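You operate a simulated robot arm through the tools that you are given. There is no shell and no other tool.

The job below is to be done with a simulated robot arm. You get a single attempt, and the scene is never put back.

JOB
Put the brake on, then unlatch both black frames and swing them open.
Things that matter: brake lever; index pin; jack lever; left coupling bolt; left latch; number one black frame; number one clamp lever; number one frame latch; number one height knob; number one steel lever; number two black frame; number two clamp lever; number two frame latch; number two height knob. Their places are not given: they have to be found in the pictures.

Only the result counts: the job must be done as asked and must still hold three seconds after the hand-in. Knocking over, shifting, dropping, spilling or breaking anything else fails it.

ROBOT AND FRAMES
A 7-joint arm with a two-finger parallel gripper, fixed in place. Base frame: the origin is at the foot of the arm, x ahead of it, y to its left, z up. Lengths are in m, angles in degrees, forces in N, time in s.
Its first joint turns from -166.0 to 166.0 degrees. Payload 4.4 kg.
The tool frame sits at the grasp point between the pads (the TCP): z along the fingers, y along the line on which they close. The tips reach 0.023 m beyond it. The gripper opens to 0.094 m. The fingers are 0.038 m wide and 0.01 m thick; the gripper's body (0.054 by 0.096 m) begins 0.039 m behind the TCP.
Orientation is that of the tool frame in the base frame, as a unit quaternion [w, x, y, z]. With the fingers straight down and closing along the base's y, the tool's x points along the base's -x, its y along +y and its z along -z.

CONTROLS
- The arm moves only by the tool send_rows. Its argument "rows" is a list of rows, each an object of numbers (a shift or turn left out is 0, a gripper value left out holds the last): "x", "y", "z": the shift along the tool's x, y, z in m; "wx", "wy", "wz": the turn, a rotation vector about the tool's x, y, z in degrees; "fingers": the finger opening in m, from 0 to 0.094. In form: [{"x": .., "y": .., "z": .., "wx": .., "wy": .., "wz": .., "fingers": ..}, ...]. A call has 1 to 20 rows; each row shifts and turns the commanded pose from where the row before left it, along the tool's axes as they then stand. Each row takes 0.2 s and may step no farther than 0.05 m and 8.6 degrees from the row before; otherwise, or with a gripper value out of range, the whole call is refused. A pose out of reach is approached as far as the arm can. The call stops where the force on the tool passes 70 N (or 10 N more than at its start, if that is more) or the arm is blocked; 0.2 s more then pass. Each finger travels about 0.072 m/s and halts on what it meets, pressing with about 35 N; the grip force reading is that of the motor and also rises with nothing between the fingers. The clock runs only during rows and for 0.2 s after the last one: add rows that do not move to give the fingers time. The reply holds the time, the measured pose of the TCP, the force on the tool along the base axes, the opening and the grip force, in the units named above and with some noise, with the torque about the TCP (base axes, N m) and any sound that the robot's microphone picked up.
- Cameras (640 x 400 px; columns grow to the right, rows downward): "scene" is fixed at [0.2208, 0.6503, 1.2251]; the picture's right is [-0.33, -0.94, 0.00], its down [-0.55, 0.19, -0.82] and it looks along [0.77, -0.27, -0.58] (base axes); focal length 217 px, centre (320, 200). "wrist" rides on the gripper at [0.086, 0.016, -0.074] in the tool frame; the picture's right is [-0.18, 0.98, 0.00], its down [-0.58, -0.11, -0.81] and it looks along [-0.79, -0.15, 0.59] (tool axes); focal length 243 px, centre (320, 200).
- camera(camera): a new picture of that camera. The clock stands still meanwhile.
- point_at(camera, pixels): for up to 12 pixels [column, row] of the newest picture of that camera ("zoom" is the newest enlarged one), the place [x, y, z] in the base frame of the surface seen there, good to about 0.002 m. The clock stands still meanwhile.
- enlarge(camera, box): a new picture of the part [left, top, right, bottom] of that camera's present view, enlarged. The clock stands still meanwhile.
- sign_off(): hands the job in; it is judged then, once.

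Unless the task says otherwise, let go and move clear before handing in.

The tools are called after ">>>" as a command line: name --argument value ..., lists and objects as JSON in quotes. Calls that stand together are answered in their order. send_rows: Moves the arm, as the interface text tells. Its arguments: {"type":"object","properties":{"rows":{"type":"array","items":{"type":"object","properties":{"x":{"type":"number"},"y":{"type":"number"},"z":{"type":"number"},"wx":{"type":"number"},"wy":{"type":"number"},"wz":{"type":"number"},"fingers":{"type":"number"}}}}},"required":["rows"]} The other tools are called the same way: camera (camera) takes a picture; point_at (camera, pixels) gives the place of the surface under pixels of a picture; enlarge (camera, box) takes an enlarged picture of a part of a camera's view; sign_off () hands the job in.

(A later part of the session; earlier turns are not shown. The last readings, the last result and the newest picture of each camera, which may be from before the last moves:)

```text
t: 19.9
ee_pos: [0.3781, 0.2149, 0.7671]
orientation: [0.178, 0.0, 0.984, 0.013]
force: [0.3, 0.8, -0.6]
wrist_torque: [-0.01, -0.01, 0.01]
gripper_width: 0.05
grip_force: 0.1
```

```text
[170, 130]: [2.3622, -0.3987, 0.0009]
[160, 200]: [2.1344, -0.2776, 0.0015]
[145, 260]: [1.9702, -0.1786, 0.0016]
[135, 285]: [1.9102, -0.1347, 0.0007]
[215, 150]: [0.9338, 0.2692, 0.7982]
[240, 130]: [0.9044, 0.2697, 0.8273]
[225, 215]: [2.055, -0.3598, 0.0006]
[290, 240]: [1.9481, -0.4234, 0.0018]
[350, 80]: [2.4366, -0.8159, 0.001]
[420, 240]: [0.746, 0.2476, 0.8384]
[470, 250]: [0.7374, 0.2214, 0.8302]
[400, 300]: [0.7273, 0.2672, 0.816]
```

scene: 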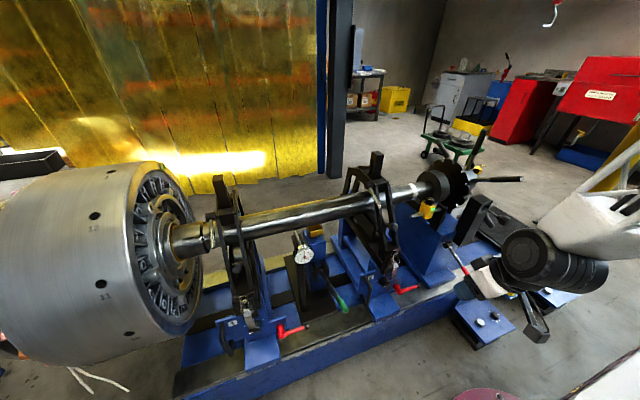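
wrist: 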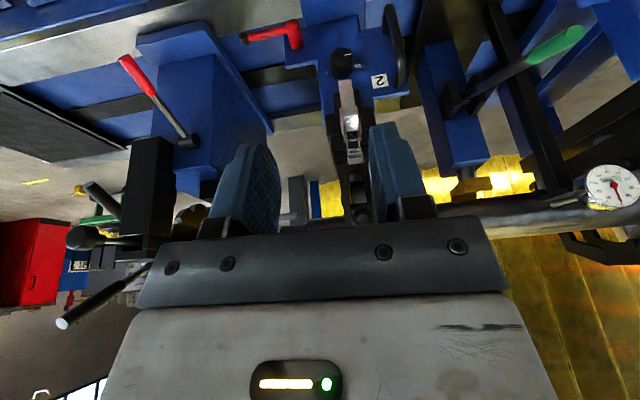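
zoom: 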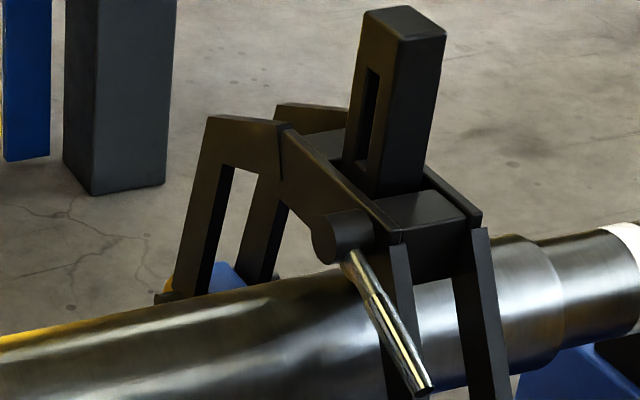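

The top beam runs from x=0.73 to x=0.90 at z≈0.83, and the rear legs drop behind the shaft. I'll measure the rear legs further down.

>>> point_at --camera "zoom" --pixels '[[205, 180], [200, 210], [195, 240], [188, 270], [183, 290], [165, 297], [265, 200], [258, 240], [250, 270], [225, 275], [275, 115], [360, 235]]'

>>> enlarge --camera "scene" --box '[205, 165, 275, 235]'

```text
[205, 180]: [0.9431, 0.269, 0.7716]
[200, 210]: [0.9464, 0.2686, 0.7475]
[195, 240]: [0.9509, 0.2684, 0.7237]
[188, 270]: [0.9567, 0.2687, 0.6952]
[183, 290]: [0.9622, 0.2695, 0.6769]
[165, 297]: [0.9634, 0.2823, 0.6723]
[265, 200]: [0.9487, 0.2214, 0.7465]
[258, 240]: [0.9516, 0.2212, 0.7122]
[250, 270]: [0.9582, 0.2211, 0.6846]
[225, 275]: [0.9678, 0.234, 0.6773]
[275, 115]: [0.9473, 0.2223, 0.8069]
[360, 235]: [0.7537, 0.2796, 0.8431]
```

```text
5.71 times, centred on (240, 200) of scene
```

zoom: 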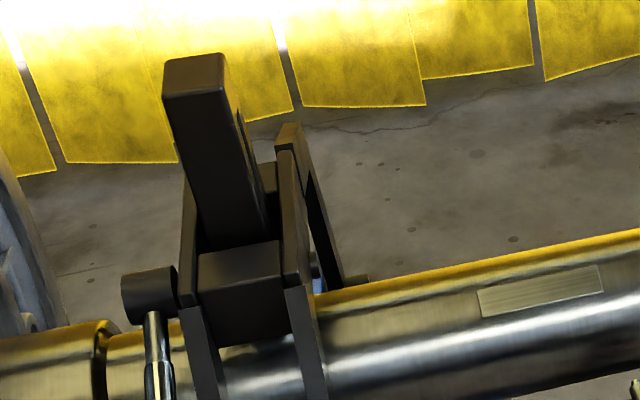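

The hinge line is near (0.965, 0.665) for frame 2, with its plates at y≈0.215 to 0.270. Now I'll measure the latch handle's edges for gripping.

>>> enlarge --camera "wrist" --box '[330, 75, 378, 165]'

>>> point_at --camera "zoom" --pixels '[[265, 40], [300, 40], [275, 95], [315, 95], [250, 130], [330, 150], [275, 190], [330, 180], [290, 240], [320, 235], [325, 300], [310, 330]]'

```text
4.44 times, centred on (354, 120) of wrist
```

zoom: 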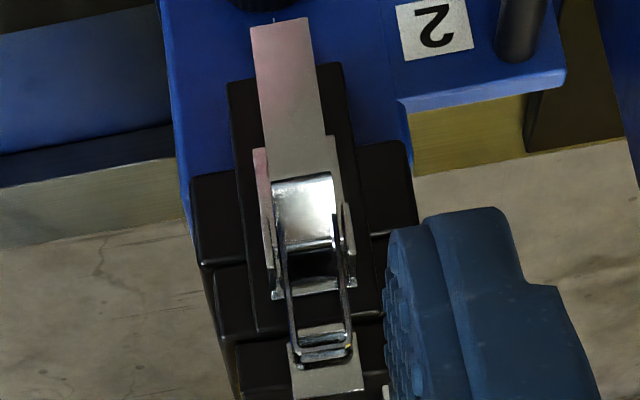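

```text
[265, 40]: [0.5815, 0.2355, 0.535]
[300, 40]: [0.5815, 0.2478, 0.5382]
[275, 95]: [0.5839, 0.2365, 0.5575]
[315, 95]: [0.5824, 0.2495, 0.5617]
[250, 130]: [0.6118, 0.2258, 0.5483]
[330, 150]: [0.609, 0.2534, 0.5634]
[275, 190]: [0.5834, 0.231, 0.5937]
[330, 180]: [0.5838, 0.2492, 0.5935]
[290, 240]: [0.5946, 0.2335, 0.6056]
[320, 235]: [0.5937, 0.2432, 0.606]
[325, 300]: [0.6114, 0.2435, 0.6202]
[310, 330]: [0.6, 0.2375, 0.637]
```

The handle spans y=0.2305–0.252, x≈0.582, z=0.528–0.595, with the block face at x≈0.61. I'll check neighbours (U-handle, height knob) before gripping it.

>>> point_at --camera "wrist" --pixels '[[390, 10], [392, 30], [398, 50], [402, 70], [385, 50], [341, 52], [341, 66], [300, 35], [290, 28], [365, 60], [400, 85], [405, 100]]'

>>> enlarge --camera "wrist" --box '[260, 0, 440, 110]'

```text
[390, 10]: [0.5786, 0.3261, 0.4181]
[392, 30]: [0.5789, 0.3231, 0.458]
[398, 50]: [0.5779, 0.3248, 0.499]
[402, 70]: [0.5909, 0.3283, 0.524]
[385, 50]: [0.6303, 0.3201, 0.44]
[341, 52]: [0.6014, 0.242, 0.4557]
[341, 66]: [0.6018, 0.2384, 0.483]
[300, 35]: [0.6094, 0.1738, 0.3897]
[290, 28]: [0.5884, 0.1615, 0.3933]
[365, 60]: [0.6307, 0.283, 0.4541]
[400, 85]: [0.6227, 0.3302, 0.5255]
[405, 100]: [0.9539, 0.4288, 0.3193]
```

```text
3.56 times, centred on (350, 55) of wrist
```

zoom: 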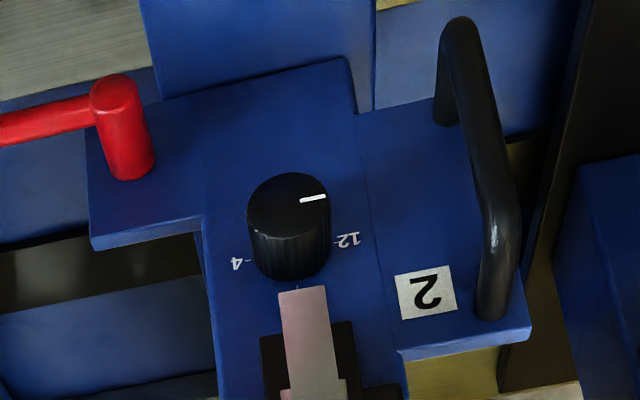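

Neighbouring parts are clear of the gripper at this height. I'll tilt the hand to about 45° and move to 0.08 m short of the handle.

>>> send_rows --rows '[{"wy": -8.17, "wx": 1.4, "wz": -0.5}, {"wy": -8.17}, {"wy": -8.16}, {"x": 0.0036, "y": 0.0052, "z": 0.0424}, {"x": 0.0036, "y": 0.0052, "z": 0.0424}, {"x": 0.0036, "y": 0.0052, "z": 0.0424}, {"x": 0.0036, "y": 0.0052, "z": 0.0424}, {"x": 0.0034, "y": 0.0053, "z": 0.0424}, {}]'

>>> camera --camera "wrist"

>>> enlarge --camera "scene" --box '[360, 200, 500, 320]'

```text
t: 21.9
ee_pos: [0.5143, 0.2407, 0.6056]
orientation: [0.382, -0.001, 0.924, 0.0]
force: [0.0, -1.2, -0.3]
wrist_torque: [-0.03, 0.01, -0.04]
gripper_width: 0.0499
grip_force: 0.1
```

```text
taken
```

wrist: 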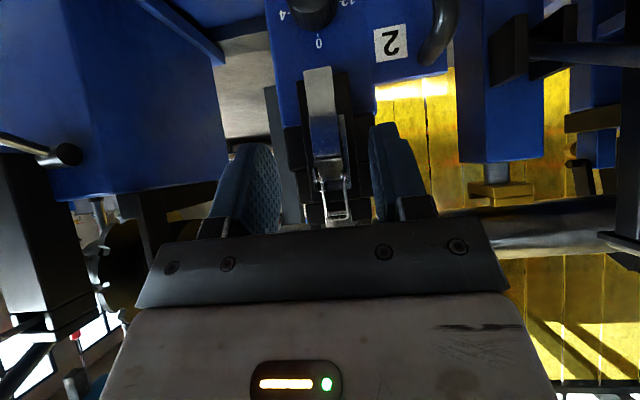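

```text
3.33 times, centred on (430, 260) of scene
```

zoom: 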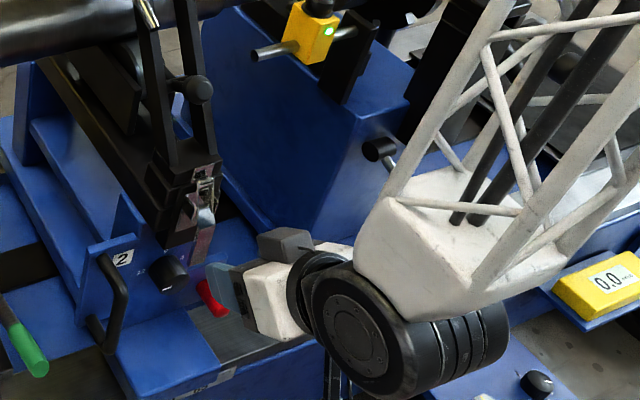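

The latch lies between the fingers at (322,140) of the wrist view. I'll zoom in for a closer look at the mechanism.

>>> enlarge --camera "wrist" --box '[270, 50, 380, 235]'

>>> point_at --camera "wrist" --pixels '[[318, 72], [320, 90], [322, 110], [325, 125], [312, 90], [330, 95], [320, 165], [345, 165], [335, 180], [322, 180], [338, 218], [333, 205]]'

```text
2.16 times, centred on (325, 142) of wrist
```

zoom: 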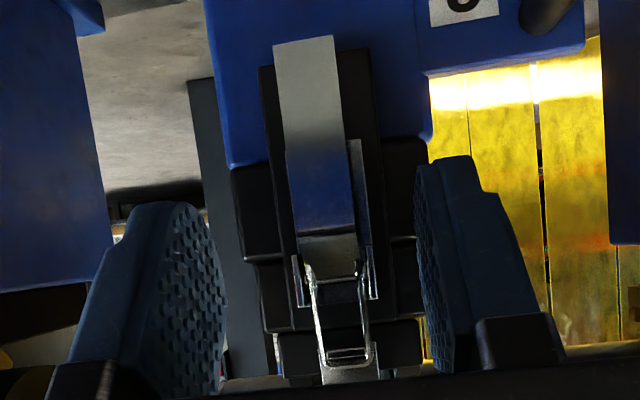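

```text
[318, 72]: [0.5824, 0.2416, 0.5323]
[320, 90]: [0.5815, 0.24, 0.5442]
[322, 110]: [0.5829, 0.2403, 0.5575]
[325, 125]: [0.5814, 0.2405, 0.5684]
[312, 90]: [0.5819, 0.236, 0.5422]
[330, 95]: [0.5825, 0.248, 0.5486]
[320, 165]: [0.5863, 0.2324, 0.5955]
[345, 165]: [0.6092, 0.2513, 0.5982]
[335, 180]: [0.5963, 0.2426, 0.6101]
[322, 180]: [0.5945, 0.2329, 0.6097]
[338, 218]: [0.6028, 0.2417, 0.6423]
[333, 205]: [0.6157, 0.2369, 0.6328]
```

I'll advance 0.079 m so the pads straddle the handle, then close gently.

>>> send_rows --rows '[{"z": 0.0263}, {"z": 0.0263}, {"z": 0.0262}, {"fingers": 0.03}, {"fingers": 0.024}, {"fingers": 0.018}, {"fingers": 0.014}]'

>>> enlarge --camera "wrist" --box '[220, 50, 430, 235]'

>>> enlarge --camera "scene" --box '[360, 220, 460, 310]'

```text
t: 23.5
ee_pos: [0.5709, 0.24, 0.5486]
orientation: [0.382, -0.001, 0.924, 0.0]
force: [3.5, -18.7, 1.1]
wrist_torque: [0.21, 0.2, -0.22]
gripper_width: 0.022
grip_force: 9.0
```

```text
2.16 times, centred on (325, 142) of wrist
```

zoom: 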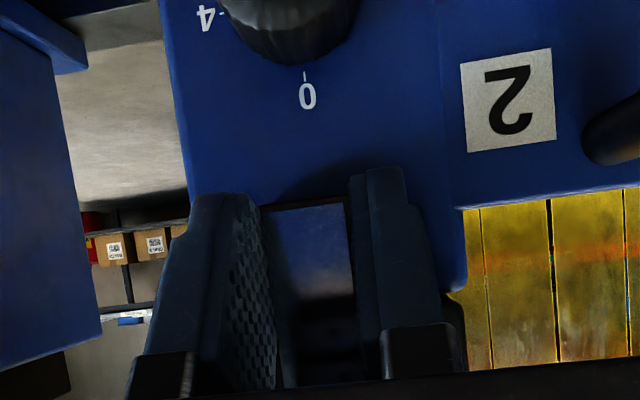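

```text
4.44 times, centred on (410, 265) of scene
```

zoom: 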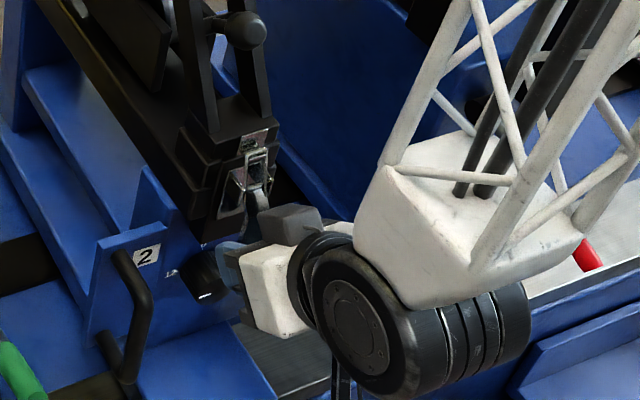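

The handle is between the pads (opening 0.022). I'll firm the grip and draw it outwards by about 20° along its arc.

>>> send_rows --rows '[{"y": -0.0008, "fingers": 0.01}, {"x": 0.0033, "z": -0.0112}, {"x": 0.0012, "z": -0.0116}, {}]'

>>> enlarge --camera "scene" --box '[360, 220, 460, 310]'

>>> enlarge --camera "wrist" --box '[220, 50, 430, 235]'

```text
t: 24.5
ee_pos: [0.5511, 0.2392, 0.5598]
orientation: [0.382, -0.001, 0.924, 0.0]
force: [11.6, -25.2, -19.0]
wrist_torque: [0.0, 1.3, -0.54]
gripper_width: 0.0192
grip_force: 45.3
```

```text
4.44 times, centred on (410, 265) of scene
```

zoom: 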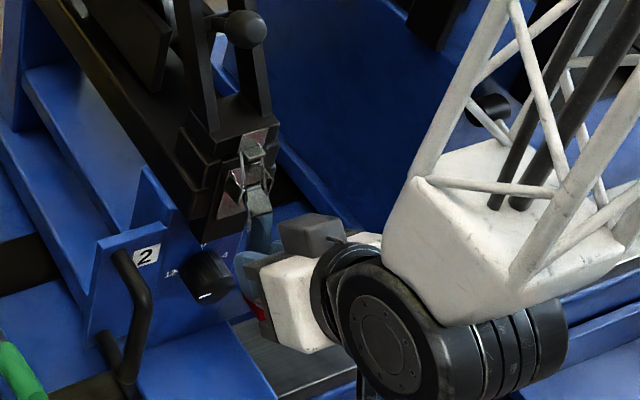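

```text
2.16 times, centred on (325, 142) of wrist
```

zoom: 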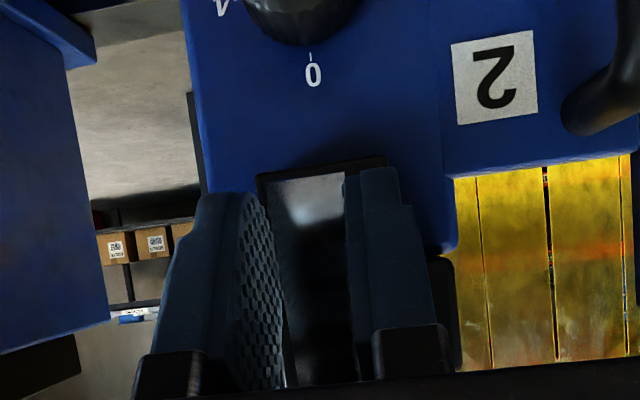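

The handle is swinging outwards with the gripper. I'll continue along the arc.

>>> send_rows --rows '[{"x": -0.0008, "z": -0.0117}, {"x": -0.0028, "z": -0.0114}, {"x": -0.0047, "z": -0.0107}, {}]'

>>> enlarge --camera "scene" --box '[360, 220, 460, 310]'

>>> enlarge --camera "wrist" --box '[220, 50, 430, 235]'

```text
t: 25.5
ee_pos: [0.5334, 0.2415, 0.5924]
orientation: [0.383, -0.001, 0.924, 0.0]
force: [0.4, -0.1, -0.6]
wrist_torque: [-0.02, 0.0, 0.02]
gripper_width: 0.0098
grip_force: 0.0
```

```text
4.44 times, centred on (410, 265) of scene
```

zoom: 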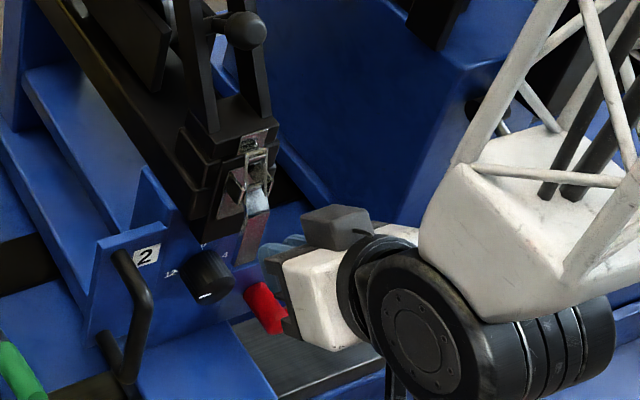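

```text
2.16 times, centred on (325, 142) of wrist
```

zoom: 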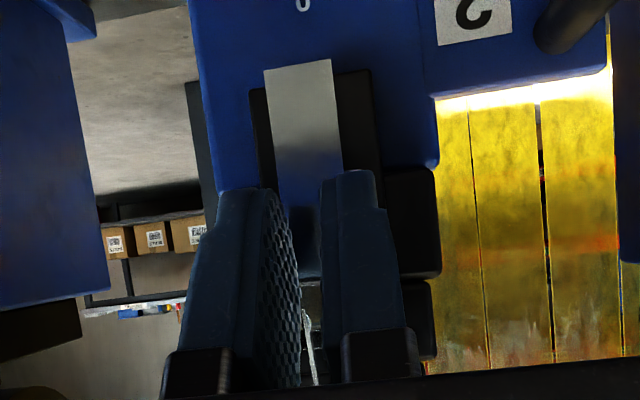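

The fingers slipped off (opening 0.0098) and the handle has fallen back. I'll measure where the handle is now.

>>> camera --camera "wrist"

>>> point_at --camera "wrist" --pixels '[[312, 80], [314, 95], [316, 110], [317, 125], [306, 90], [322, 90]]'

```text
taken
```

wrist: 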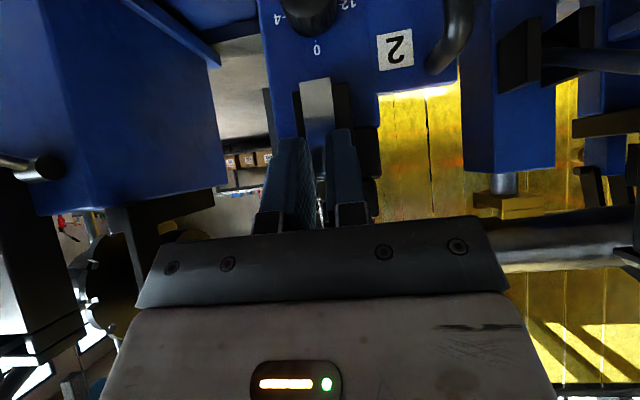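

```text
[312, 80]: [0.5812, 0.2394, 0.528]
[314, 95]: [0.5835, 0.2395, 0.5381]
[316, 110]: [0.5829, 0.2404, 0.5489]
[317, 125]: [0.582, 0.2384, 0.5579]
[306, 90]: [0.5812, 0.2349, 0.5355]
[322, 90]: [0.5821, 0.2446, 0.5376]
```

The handle sprang back to its closed position, so it has a spring and needs a firmer hold. I'll approach again at a flatter 60° tilt, gripping lower down and closer to the plate.

>>> send_rows --rows '[{"z": -0.02, "fingers": 0.045}, {"wy": -7.5}, {"wy": -7.5}, {}]'

```text
t: 26.5
ee_pos: [0.52, 0.2398, 0.6057]
orientation: [0.5, -0.002, 0.866, 0.001]
force: [0.4, -0.5, -0.2]
wrist_torque: [-0.02, 0.01, -0.01]
gripper_width: 0.0448
grip_force: 0.0
```

The 60° tilt is reachable. I'll move down in front of the handle and then straight onto it, and close fully.

>>> send_rows --rows '[{"x": 0.0128, "y": 0.0003, "z": 0.0186}, {"x": 0.0127, "y": 0.0004, "z": 0.0186}, {"z": 0.02}, {"z": 0.02}, {"fingers": 0.03}, {"fingers": 0.024}, {"fingers": 0.02}, {"fingers": 0.017}]'

>>> enlarge --camera "wrist" --box '[220, 50, 430, 235]'

>>> enlarge --camera "scene" --box '[360, 220, 460, 310]'

```text
t: 28.3
ee_pos: [0.5741, 0.2419, 0.5442]
orientation: [0.5, 0.0, 0.866, -0.001]
force: [1.7, -12.0, 0.9]
wrist_torque: [0.15, 0.15, -0.09]
gripper_width: 0.0224
grip_force: 6.0
```

```text
2.16 times, centred on (325, 142) of wrist
```

zoom: 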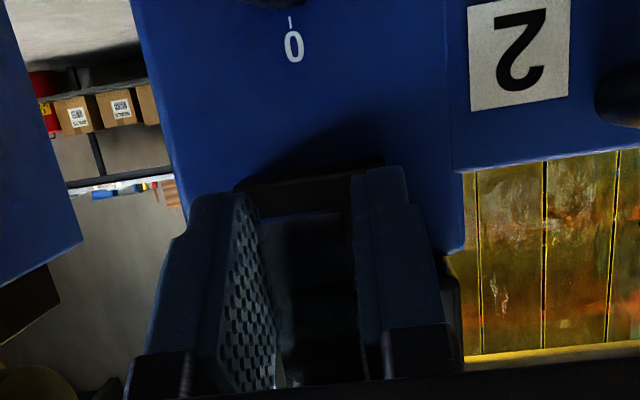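

```text
4.44 times, centred on (410, 265) of scene
```

zoom: 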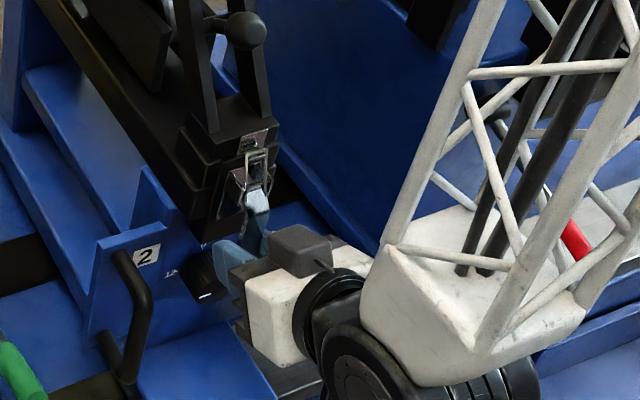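

Only one side touches yet (opening 0.0224, -12 N in y). I'll shift 1.5 mm, close fully, and swing the handle with the hand turning along with it.

>>> send_rows --rows '[{"y": -0.0015}, {"fingers": 0.0}, {}, {"x": 0.0009, "z": -0.0101, "wy": 8}, {"x": 0.0009, "z": -0.0101, "wy": 8}, {}]'

>>> enlarge --camera "scene" --box '[360, 220, 460, 310]'

```text
t: 29.7
ee_pos: [0.5569, 0.2406, 0.5546]
orientation: [0.373, -0.002, 0.928, 0.001]
force: [15.6, -3.0, -10.3]
wrist_torque: [0.58, 1.18, -0.23]
gripper_width: 0.0196
grip_force: 45.3
```

```text
4.44 times, centred on (410, 265) of scene
```

zoom: 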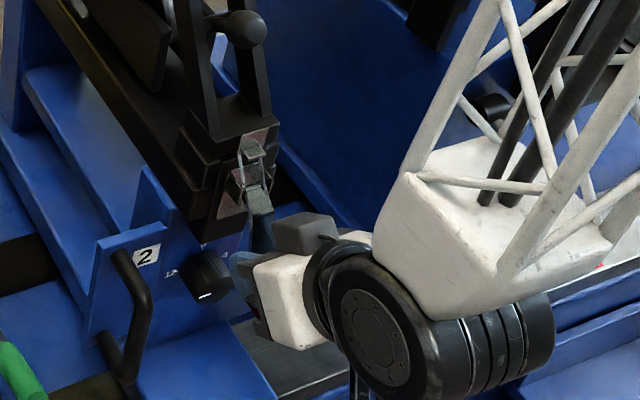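

The handle is out about 16° and held, though a twist of 1.2 N m suggests the pivot differs from my guess. I'll measure the handle's present line.

>>> enlarge --camera "scene" --box '[380, 240, 420, 280]'

>>> enlarge --camera "wrist" --box '[270, 110, 370, 230]'

```text
10.00 times, centred on (400, 260) of scene
```

zoom: 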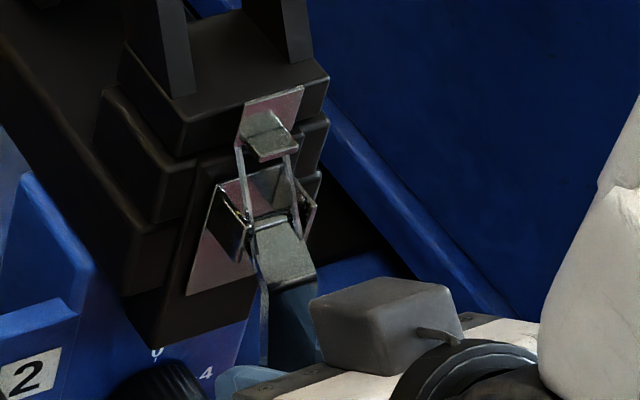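

```text
3.33 times, centred on (320, 170) of wrist
```

zoom: 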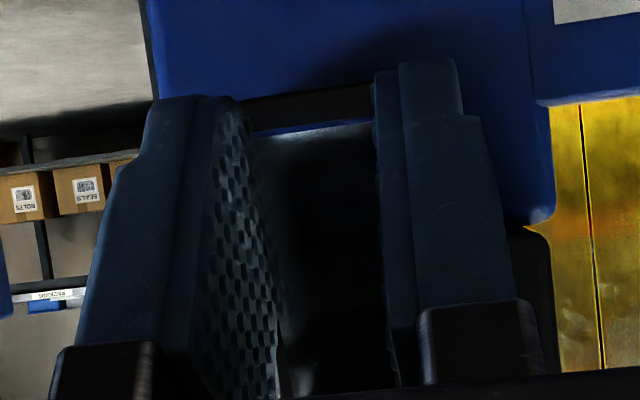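

>>> enlarge --camera "scene" --box '[380, 240, 420, 280]'

>>> point_at --camera "zoom" --pixels '[[265, 125], [265, 155], [242, 180], [248, 222], [297, 232], [275, 235], [290, 265], [300, 300], [305, 340], [238, 215], [212, 255], [312, 215]]'

```text
10.00 times, centred on (400, 260) of scene
```

zoom: 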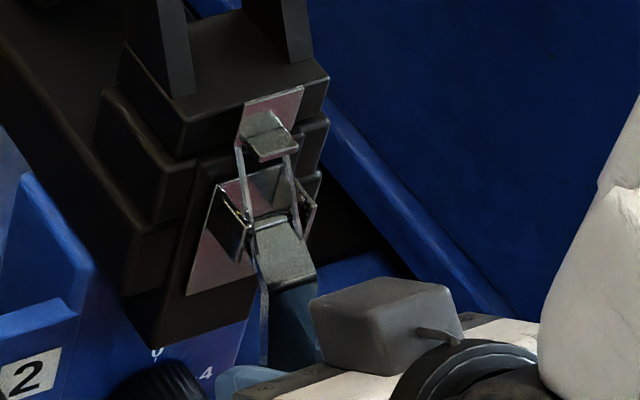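

```text
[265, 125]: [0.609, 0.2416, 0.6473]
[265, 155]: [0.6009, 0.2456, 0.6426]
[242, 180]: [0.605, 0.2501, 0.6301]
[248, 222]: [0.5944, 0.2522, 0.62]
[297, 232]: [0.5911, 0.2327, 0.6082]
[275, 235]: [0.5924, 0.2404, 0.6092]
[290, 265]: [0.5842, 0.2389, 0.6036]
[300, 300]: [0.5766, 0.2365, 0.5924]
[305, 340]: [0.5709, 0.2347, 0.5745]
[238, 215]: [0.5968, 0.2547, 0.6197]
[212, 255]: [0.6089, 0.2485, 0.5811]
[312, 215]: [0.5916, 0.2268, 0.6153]
```

The force line passes near the latch pivot, so the handle itself turns easily and my arc is simply off. I'll ease 4 mm in the direction of the force and read the change.

>>> send_rows --rows '[{"x": -0.0009, "z": 0.0039}, {}]'

```text
t: 30.3
ee_pos: [0.5572, 0.2402, 0.5527]
orientation: [0.375, -0.001, 0.927, 0.0]
force: [-10.6, -11.2, 15.6]
wrist_torque: [0.62, -1.3, -0.46]
gripper_width: 0.0198
grip_force: 44.7
```

The force flipped with that 4 mm, so the true arc lies about 2 mm back and the pivot is near (0.596, 0.607). I'll correct and swing the handle another 24° about that pivot.

>>> send_rows --rows '[{"z": -0.0018}, {"x": 0.0011, "z": -0.0093, "wy": 8}, {"x": 0.0011, "z": -0.0093, "wy": 8}, {"x": 0.0011, "z": -0.0093, "wy": 8}, {}]'

>>> enlarge --camera "scene" --box '[370, 230, 430, 280]'

```text
t: 31.5
ee_pos: [0.5391, 0.2397, 0.5742]
orientation: [0.173, -0.002, 0.985, 0.0]
force: [-2.6, -18.9, 3.1]
wrist_torque: [0.26, -0.3, -0.64]
gripper_width: 0.0197
grip_force: 45.3
```

```text
8.00 times, centred on (400, 255) of scene
```

zoom: 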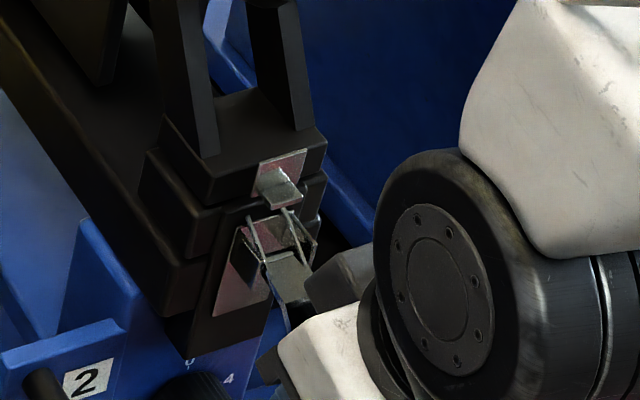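

This goes smoothly: forces are small and the wire loop is coming off its hook. I'll continue 24° more.

>>> send_rows --rows '[{"x": 0.0011, "y": -0.0006, "z": -0.0093, "wy": 8}, {"x": 0.0011, "y": -0.0006, "z": -0.0093, "wy": 8}, {"x": 0.0011, "z": -0.0093, "wy": 8}, {}]'

>>> enlarge --camera "scene" --box '[370, 230, 430, 280]'

```text
t: 32.1
ee_pos: [0.5133, 0.2358, 0.6204]
orientation: [0.054, -0.006, 0.998, 0.007]
force: [-26.5, 90.6, 5.0]
wrist_torque: [1.34, -0.1, 1.31]
gripper_width: 0.027
grip_force: 45.7
out of reach, approached as far as the arm can: row 3
stopped in row 3: the force on the tool passed its limit at 241 N (the readings are from after the stop); the commanded pose is now the measured one
```

```text
8.00 times, centred on (400, 255) of scene
```

zoom: 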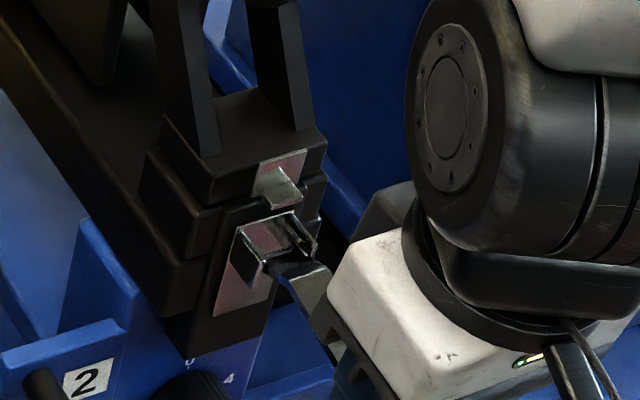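

The arm hit one of its limits and the call stopped with a high side force; the latch handle is now well out. I'll open the fingers to relieve it and look.

>>> send_rows --rows '[{"fingers": 0.05}, {"fingers": 0.05}, {}]'

>>> camera --camera "wrist"

>>> camera --camera "scene"

>>> enlarge --camera "scene" --box '[370, 220, 430, 280]'

```text
t: 32.9
ee_pos: [0.5133, 0.2321, 0.6182]
orientation: [0.054, -0.003, 0.999, 0.005]
force: [0.3, 0.1, 0.5]
wrist_torque: [-0.01, -0.01, -0.01]
gripper_width: 0.0501
grip_force: 0.0
```

```text
taken
```

wrist: 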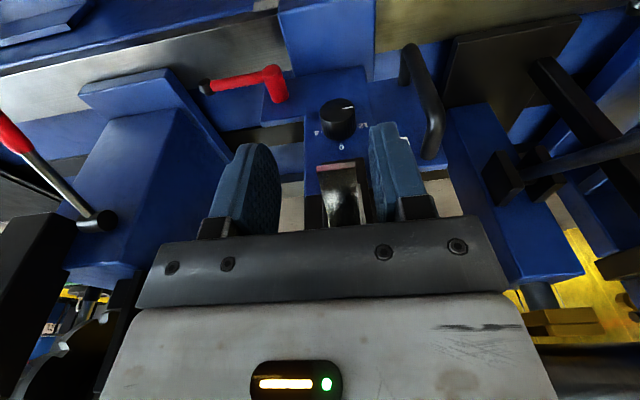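

```text
taken
```

scene: 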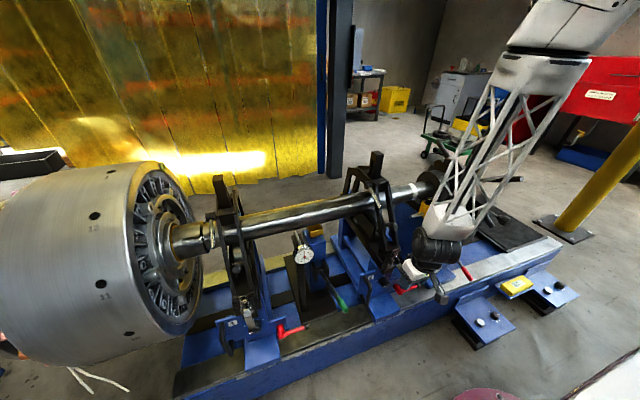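

```text
6.67 times, centred on (400, 250) of scene
```

zoom: 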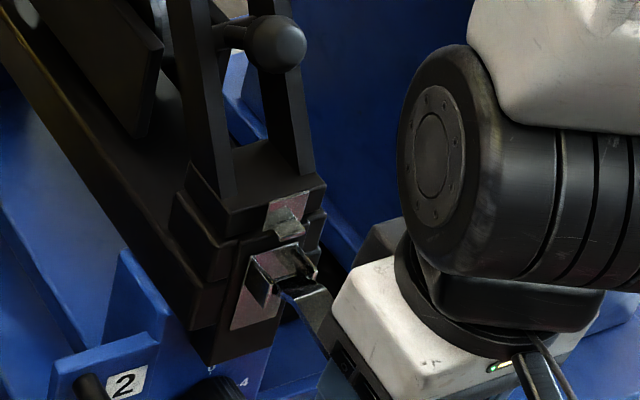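

The handle now stands out and did not spring back. I'll back away straight up and look at the latch.

>>> send_rows --rows '[{"z": -0.03}, {"z": -0.03}, {"x": 0.03, "z": -0.03}, {"x": 0.03, "z": -0.03}, {}]'

>>> camera --camera "wrist"

>>> enlarge --camera "scene" --box '[370, 220, 430, 280]'

```text
t: 34.1
ee_pos: [0.4408, 0.2289, 0.7283]
orientation: [0.053, -0.003, 0.999, 0.005]
force: [0.6, -0.1, -0.7]
wrist_torque: [0.01, 0.02, 0.02]
gripper_width: 0.0502
grip_force: 0.0
out of reach, approached as far as the arm can: row 2
```

```text
taken
```

wrist: 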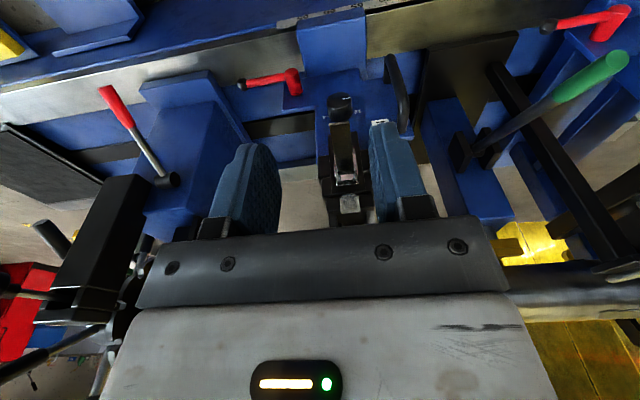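

```text
6.67 times, centred on (400, 250) of scene
```

zoom: 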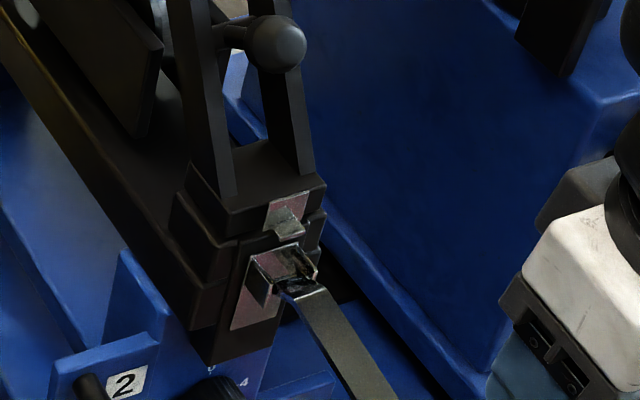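

The latch 2 handle now sticks outward and the wire loop no longer sits over the hook. I'll measure its angle.

>>> enlarge --camera "wrist" --box '[310, 80, 390, 230]'

>>> enlarge --camera "scene" --box '[380, 240, 420, 290]'

>>> point_at --camera "zoom" --pixels '[[320, 265], [340, 290], [350, 320], [370, 360], [385, 390], [290, 215], [275, 170], [300, 240]]'

```text
2.67 times, centred on (350, 155) of wrist
```

zoom: 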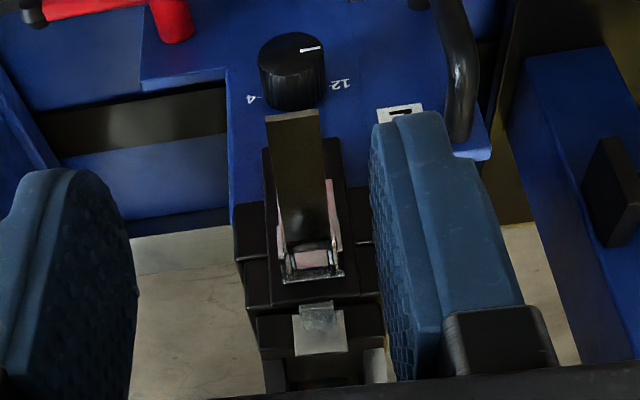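

```text
8.00 times, centred on (400, 265) of scene
```

zoom: 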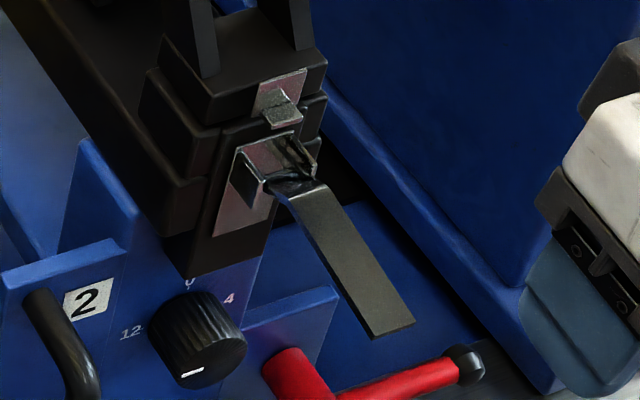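

```text
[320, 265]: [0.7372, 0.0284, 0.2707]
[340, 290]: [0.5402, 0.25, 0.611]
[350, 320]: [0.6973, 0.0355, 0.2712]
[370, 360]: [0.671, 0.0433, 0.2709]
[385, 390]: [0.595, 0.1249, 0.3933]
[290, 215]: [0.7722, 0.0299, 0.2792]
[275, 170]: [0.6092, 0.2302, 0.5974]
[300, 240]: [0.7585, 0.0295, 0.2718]
```

Latch 2's handle is now level (end at about (0.53, 0.61)) and the loop is off the hook, so it is released. I'll move the camera to inspect the front of frame 2 and its ball knob for a place to lift.

>>> send_rows --rows '[{"wy": -7.76}, {"wy": -7.76}, {"wy": -7.76}, {"wy": -7.76}, {"wy": -7.76}, {"x": -0.0327, "y": 0.0225, "z": -0.0115}, {"x": -0.0327, "y": 0.0225, "z": -0.0115}, {"x": -0.0327, "y": 0.0225, "z": -0.0115}, {"x": -0.0327, "y": 0.0225, "z": -0.0115}, {}]'

>>> camera --camera "wrist"

>>> enlarge --camera "wrist" --box '[180, 0, 420, 150]'

>>> camera --camera "scene"

```text
t: 36.3
ee_pos: [0.5101, 0.3213, 0.8557]
orientation: [0.356, -0.002, 0.935, 0.004]
force: [-0.3, -0.2, 0.9]
wrist_torque: [0.01, -0.01, 0.0]
gripper_width: 0.0498
grip_force: 0.1
out of reach, approached as far as the arm can: row 1
```

```text
taken
```

wrist: 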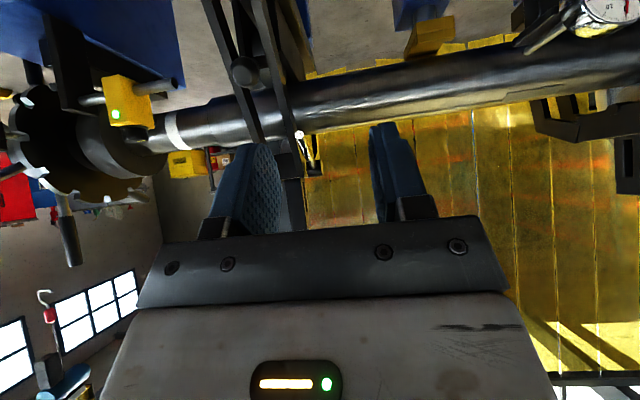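

```text
2.67 times, centred on (300, 75) of wrist
```

zoom: 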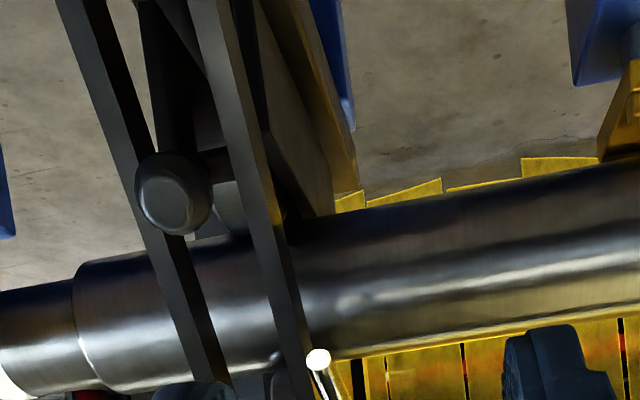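

```text
taken
```

scene: 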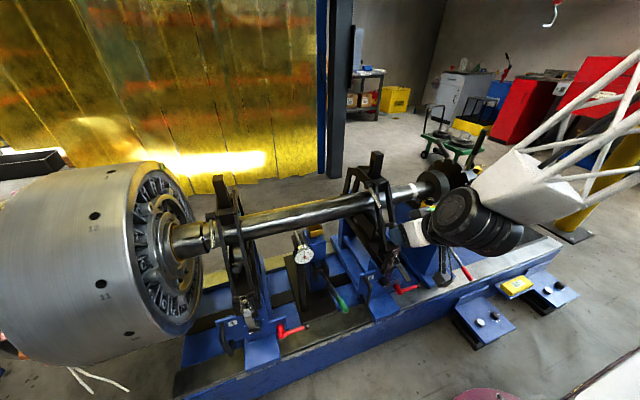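

A ball knob on a short rod sits between the two legs, at (245,72) of the wrist view; it appears to be the frame's handle. I'll measure it and the legs.

>>> point_at --camera "wrist" --pixels '[[245, 75], [236, 72], [254, 72], [244, 62], [245, 85], [261, 60], [268, 60], [220, 40], [275, 80], [258, 115], [285, 110], [240, 115]]'

>>> enlarge --camera "wrist" --box '[200, 30, 320, 120]'

>>> enlarge --camera "scene" --box '[360, 180, 420, 260]'

```text
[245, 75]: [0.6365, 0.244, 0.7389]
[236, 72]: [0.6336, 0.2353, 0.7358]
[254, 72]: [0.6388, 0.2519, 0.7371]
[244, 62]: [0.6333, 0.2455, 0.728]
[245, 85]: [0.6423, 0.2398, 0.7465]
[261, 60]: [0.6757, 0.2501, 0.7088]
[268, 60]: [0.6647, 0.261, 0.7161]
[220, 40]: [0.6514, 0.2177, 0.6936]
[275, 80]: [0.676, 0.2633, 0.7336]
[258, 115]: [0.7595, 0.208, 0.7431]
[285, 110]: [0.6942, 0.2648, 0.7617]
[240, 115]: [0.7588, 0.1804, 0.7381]
```

```text
4.44 times, centred on (260, 75) of wrist
```

zoom: 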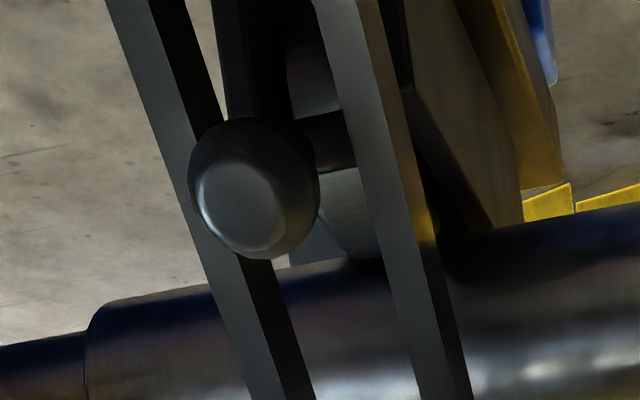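

```text
5.00 times, centred on (390, 220) of scene
```

zoom: 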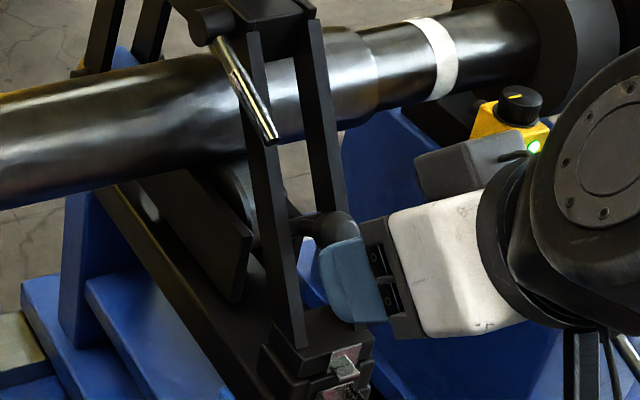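

The legs are bars at y≈0.212–0.225 and 0.253–0.265, and the post on top of the frame (top near (377,152) in the scene) gives the best leverage for swinging. I'll measure the post.

>>> enlarge --camera "scene" --box '[350, 140, 400, 190]'

>>> point_at --camera "zoom" --pixels '[[335, 115], [360, 85], [400, 85], [420, 108], [380, 140], [360, 128], [395, 200], [350, 200], [330, 250], [380, 290], [425, 200], [410, 300]]'

```text
8.00 times, centred on (375, 165) of scene
```

zoom: 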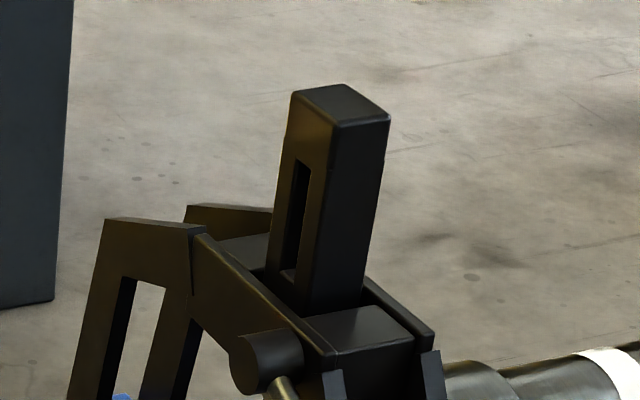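

```text
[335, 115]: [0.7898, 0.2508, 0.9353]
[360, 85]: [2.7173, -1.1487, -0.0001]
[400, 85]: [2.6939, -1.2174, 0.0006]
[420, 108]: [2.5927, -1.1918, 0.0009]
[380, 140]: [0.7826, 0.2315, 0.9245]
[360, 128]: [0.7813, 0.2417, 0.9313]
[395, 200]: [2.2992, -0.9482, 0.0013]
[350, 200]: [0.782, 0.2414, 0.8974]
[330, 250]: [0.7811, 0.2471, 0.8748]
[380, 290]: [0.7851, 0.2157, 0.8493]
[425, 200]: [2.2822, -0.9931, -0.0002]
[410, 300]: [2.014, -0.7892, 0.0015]
```

The post spans y≈0.229–0.256, x≈0.78–0.815, up to z=0.935. I'll turn the hand nearly level (75° tilt) and bring it in front of the post.

>>> send_rows --rows '[{"wy": -8.3}, {"wy": -8.3}, {"wy": -8.3}, {"wy": -8.3}, {"x": -0.0232, "y": -0.0158, "z": 0.0331}, {"x": -0.0232, "y": -0.0158, "z": 0.0331}, {"x": -0.0232, "y": -0.0158, "z": 0.0331}, {"x": -0.0232, "y": -0.0158, "z": 0.0331}, {"x": -0.0232, "y": -0.0158, "z": 0.0331}, {}]'

>>> camera --camera "wrist"

>>> camera --camera "scene"

```text
t: 38.5
ee_pos: [0.7003, 0.2431, 0.9249]
orientation: [0.608, -0.002, 0.794, 0.004]
force: [0.0, -0.9, -0.5]
wrist_torque: [0.01, -0.01, 0.0]
gripper_width: 0.0501
grip_force: 0.1
```

```text
taken
```

wrist: 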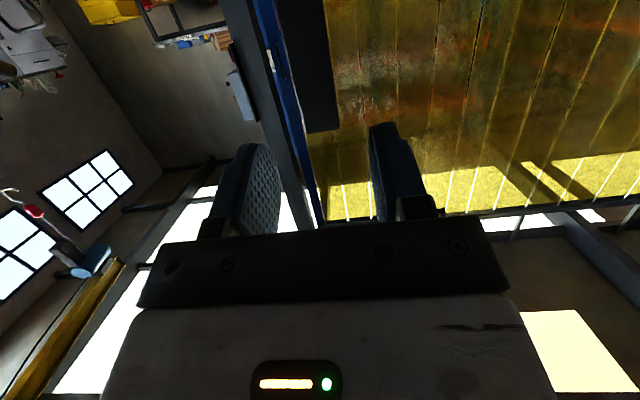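

```text
taken
```

scene: 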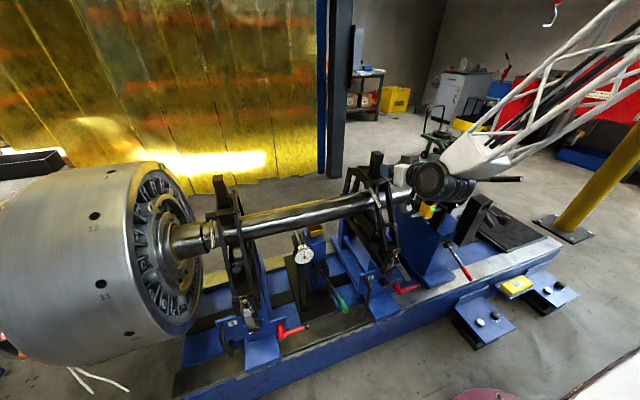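

The hand is in front of the post, tilted 75°. I'll advance so the fingers straddle it.

>>> send_rows --rows '[{"x": -0.0022, "z": 0.0338}, {"x": -0.0022, "z": 0.0338}, {"x": -0.0021, "z": 0.0338}, {}]'

>>> enlarge --camera "scene" --box '[340, 120, 460, 220]'

```text
t: 39.5
ee_pos: [0.7997, 0.2428, 0.9039]
orientation: [0.607, -0.001, 0.795, 0.004]
force: [0.3, -1.2, 0.2]
wrist_torque: [-0.02, 0.0, 0.04]
gripper_width: 0.0499
grip_force: 0.0
```

```text
4.00 times, centred on (400, 170) of scene
```

zoom: 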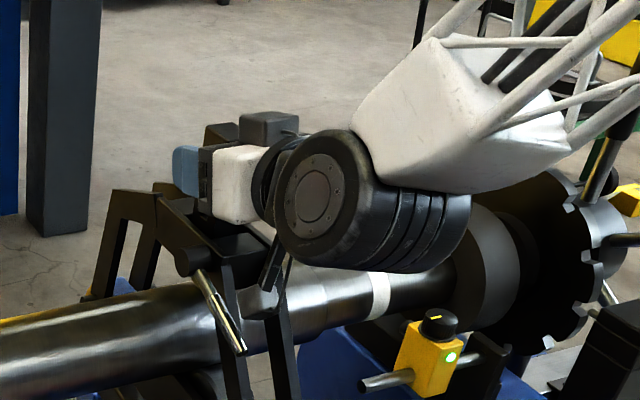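

The wrist camera hangs close to the frame in this pose, so lifting by the post would jam it as the frame turns. Before choosing another hold I'll zoom in on the ball knob's attachment.

>>> enlarge --camera "scene" --box '[372, 200, 412, 240]'

>>> point_at --camera "zoom" --pixels '[[335, 265], [350, 240], [310, 240], [290, 238], [245, 200], [260, 290], [310, 150], [325, 330], [200, 280], [230, 100], [270, 60], [300, 60]]'

>>> enlarge --camera "scene" --box '[222, 240, 272, 300]'

```text
10.00 times, centred on (392, 220) of scene
```

zoom: 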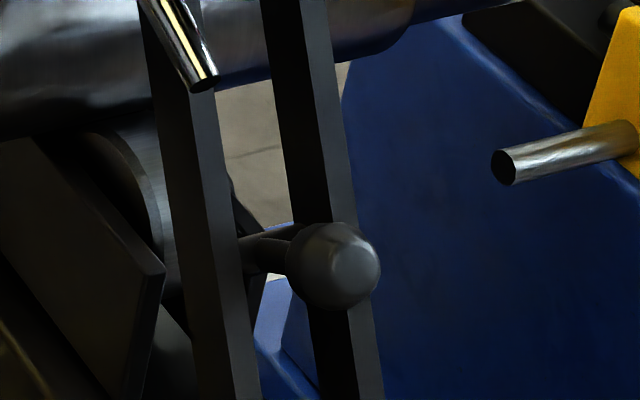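

```text
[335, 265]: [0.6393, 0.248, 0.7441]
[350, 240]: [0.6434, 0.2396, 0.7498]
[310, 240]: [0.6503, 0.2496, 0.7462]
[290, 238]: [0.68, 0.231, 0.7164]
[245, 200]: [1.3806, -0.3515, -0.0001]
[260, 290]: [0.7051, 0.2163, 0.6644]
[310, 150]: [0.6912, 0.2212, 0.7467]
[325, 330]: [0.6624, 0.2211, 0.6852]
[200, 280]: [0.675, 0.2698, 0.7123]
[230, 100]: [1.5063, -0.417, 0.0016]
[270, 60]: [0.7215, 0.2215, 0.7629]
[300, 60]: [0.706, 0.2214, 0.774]
```

```text
6.67 times, centred on (247, 270) of scene
```

zoom: 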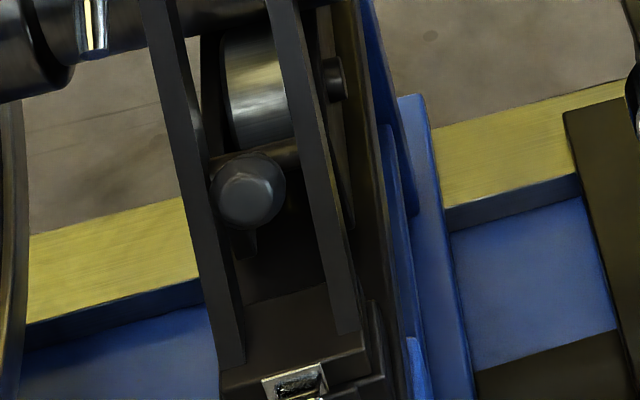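

The ball stands about 25 mm in front of the legs on a crossbar between them, and the front block could not swing past it otherwise, so it belongs to the swinging frame. I'll leave the post and move in front of the ball at 60° tilt.

>>> send_rows --rows '[{"z": -0.035}, {"z": -0.035}, {"z": -0.03}, {"wy": 7.5}, {"wy": 7.4}, {"x": 0.0183, "z": -0.0318, "fingers": 0.06}, {"x": 0.0183, "z": -0.0318}, {"x": 0.0184, "z": -0.0317}, {"x": 0.0342, "z": 0.01975}, {"x": 0.0342, "z": 0.01975}, {"x": 0.0342, "z": 0.01975}, {"x": 0.0342, "z": 0.01975}, {}]'

>>> camera --camera "wrist"

>>> enlarge --camera "scene" --box '[340, 170, 480, 290]'

```text
t: 42.3
ee_pos: [0.5923, 0.2438, 0.771]
orientation: [0.499, -0.002, 0.866, 0.004]
force: [-0.3, 0.1, 0.1]
wrist_torque: [0.0, -0.02, 0.03]
gripper_width: 0.0601
grip_force: 0.0
```

```text
taken
```

wrist: 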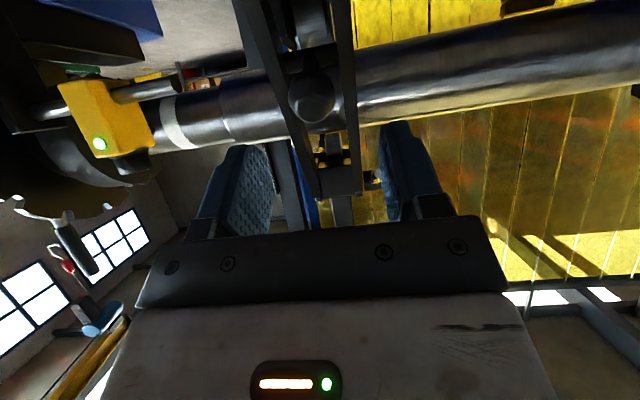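

```text
3.33 times, centred on (410, 230) of scene
```

zoom: 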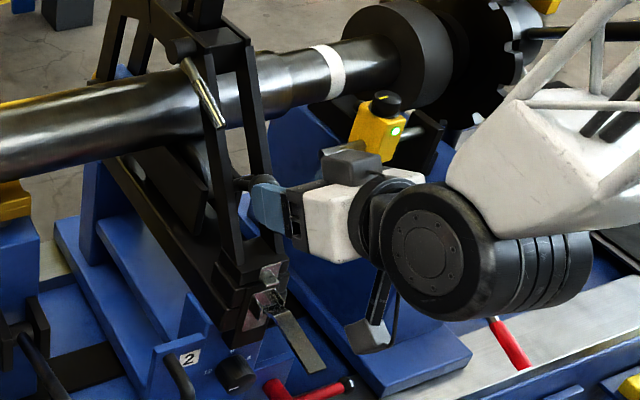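

The ball is right ahead at (312,95) of the wrist view. A closer look at its attachment and position.

>>> enlarge --camera "wrist" --box '[260, 20, 380, 150]'

>>> point_at --camera "wrist" --pixels '[[312, 96], [295, 96], [329, 96], [312, 80], [312, 112], [300, 68], [320, 68], [340, 60], [345, 90], [278, 90], [285, 60], [330, 45]]'

```text
3.08 times, centred on (320, 85) of wrist
```

zoom: 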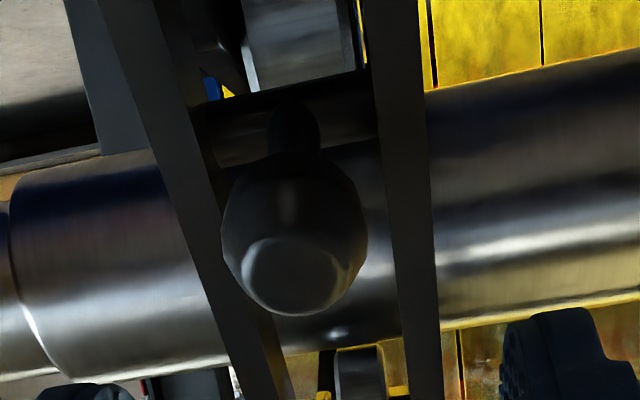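

```text
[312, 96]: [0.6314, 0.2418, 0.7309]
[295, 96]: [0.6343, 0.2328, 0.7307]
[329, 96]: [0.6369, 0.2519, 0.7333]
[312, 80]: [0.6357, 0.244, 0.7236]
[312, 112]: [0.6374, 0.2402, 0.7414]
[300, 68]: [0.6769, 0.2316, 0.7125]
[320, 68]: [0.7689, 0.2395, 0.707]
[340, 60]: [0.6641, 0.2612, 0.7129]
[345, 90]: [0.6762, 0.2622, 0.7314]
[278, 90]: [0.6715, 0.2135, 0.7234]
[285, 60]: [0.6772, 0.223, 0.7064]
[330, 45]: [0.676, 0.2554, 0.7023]
```

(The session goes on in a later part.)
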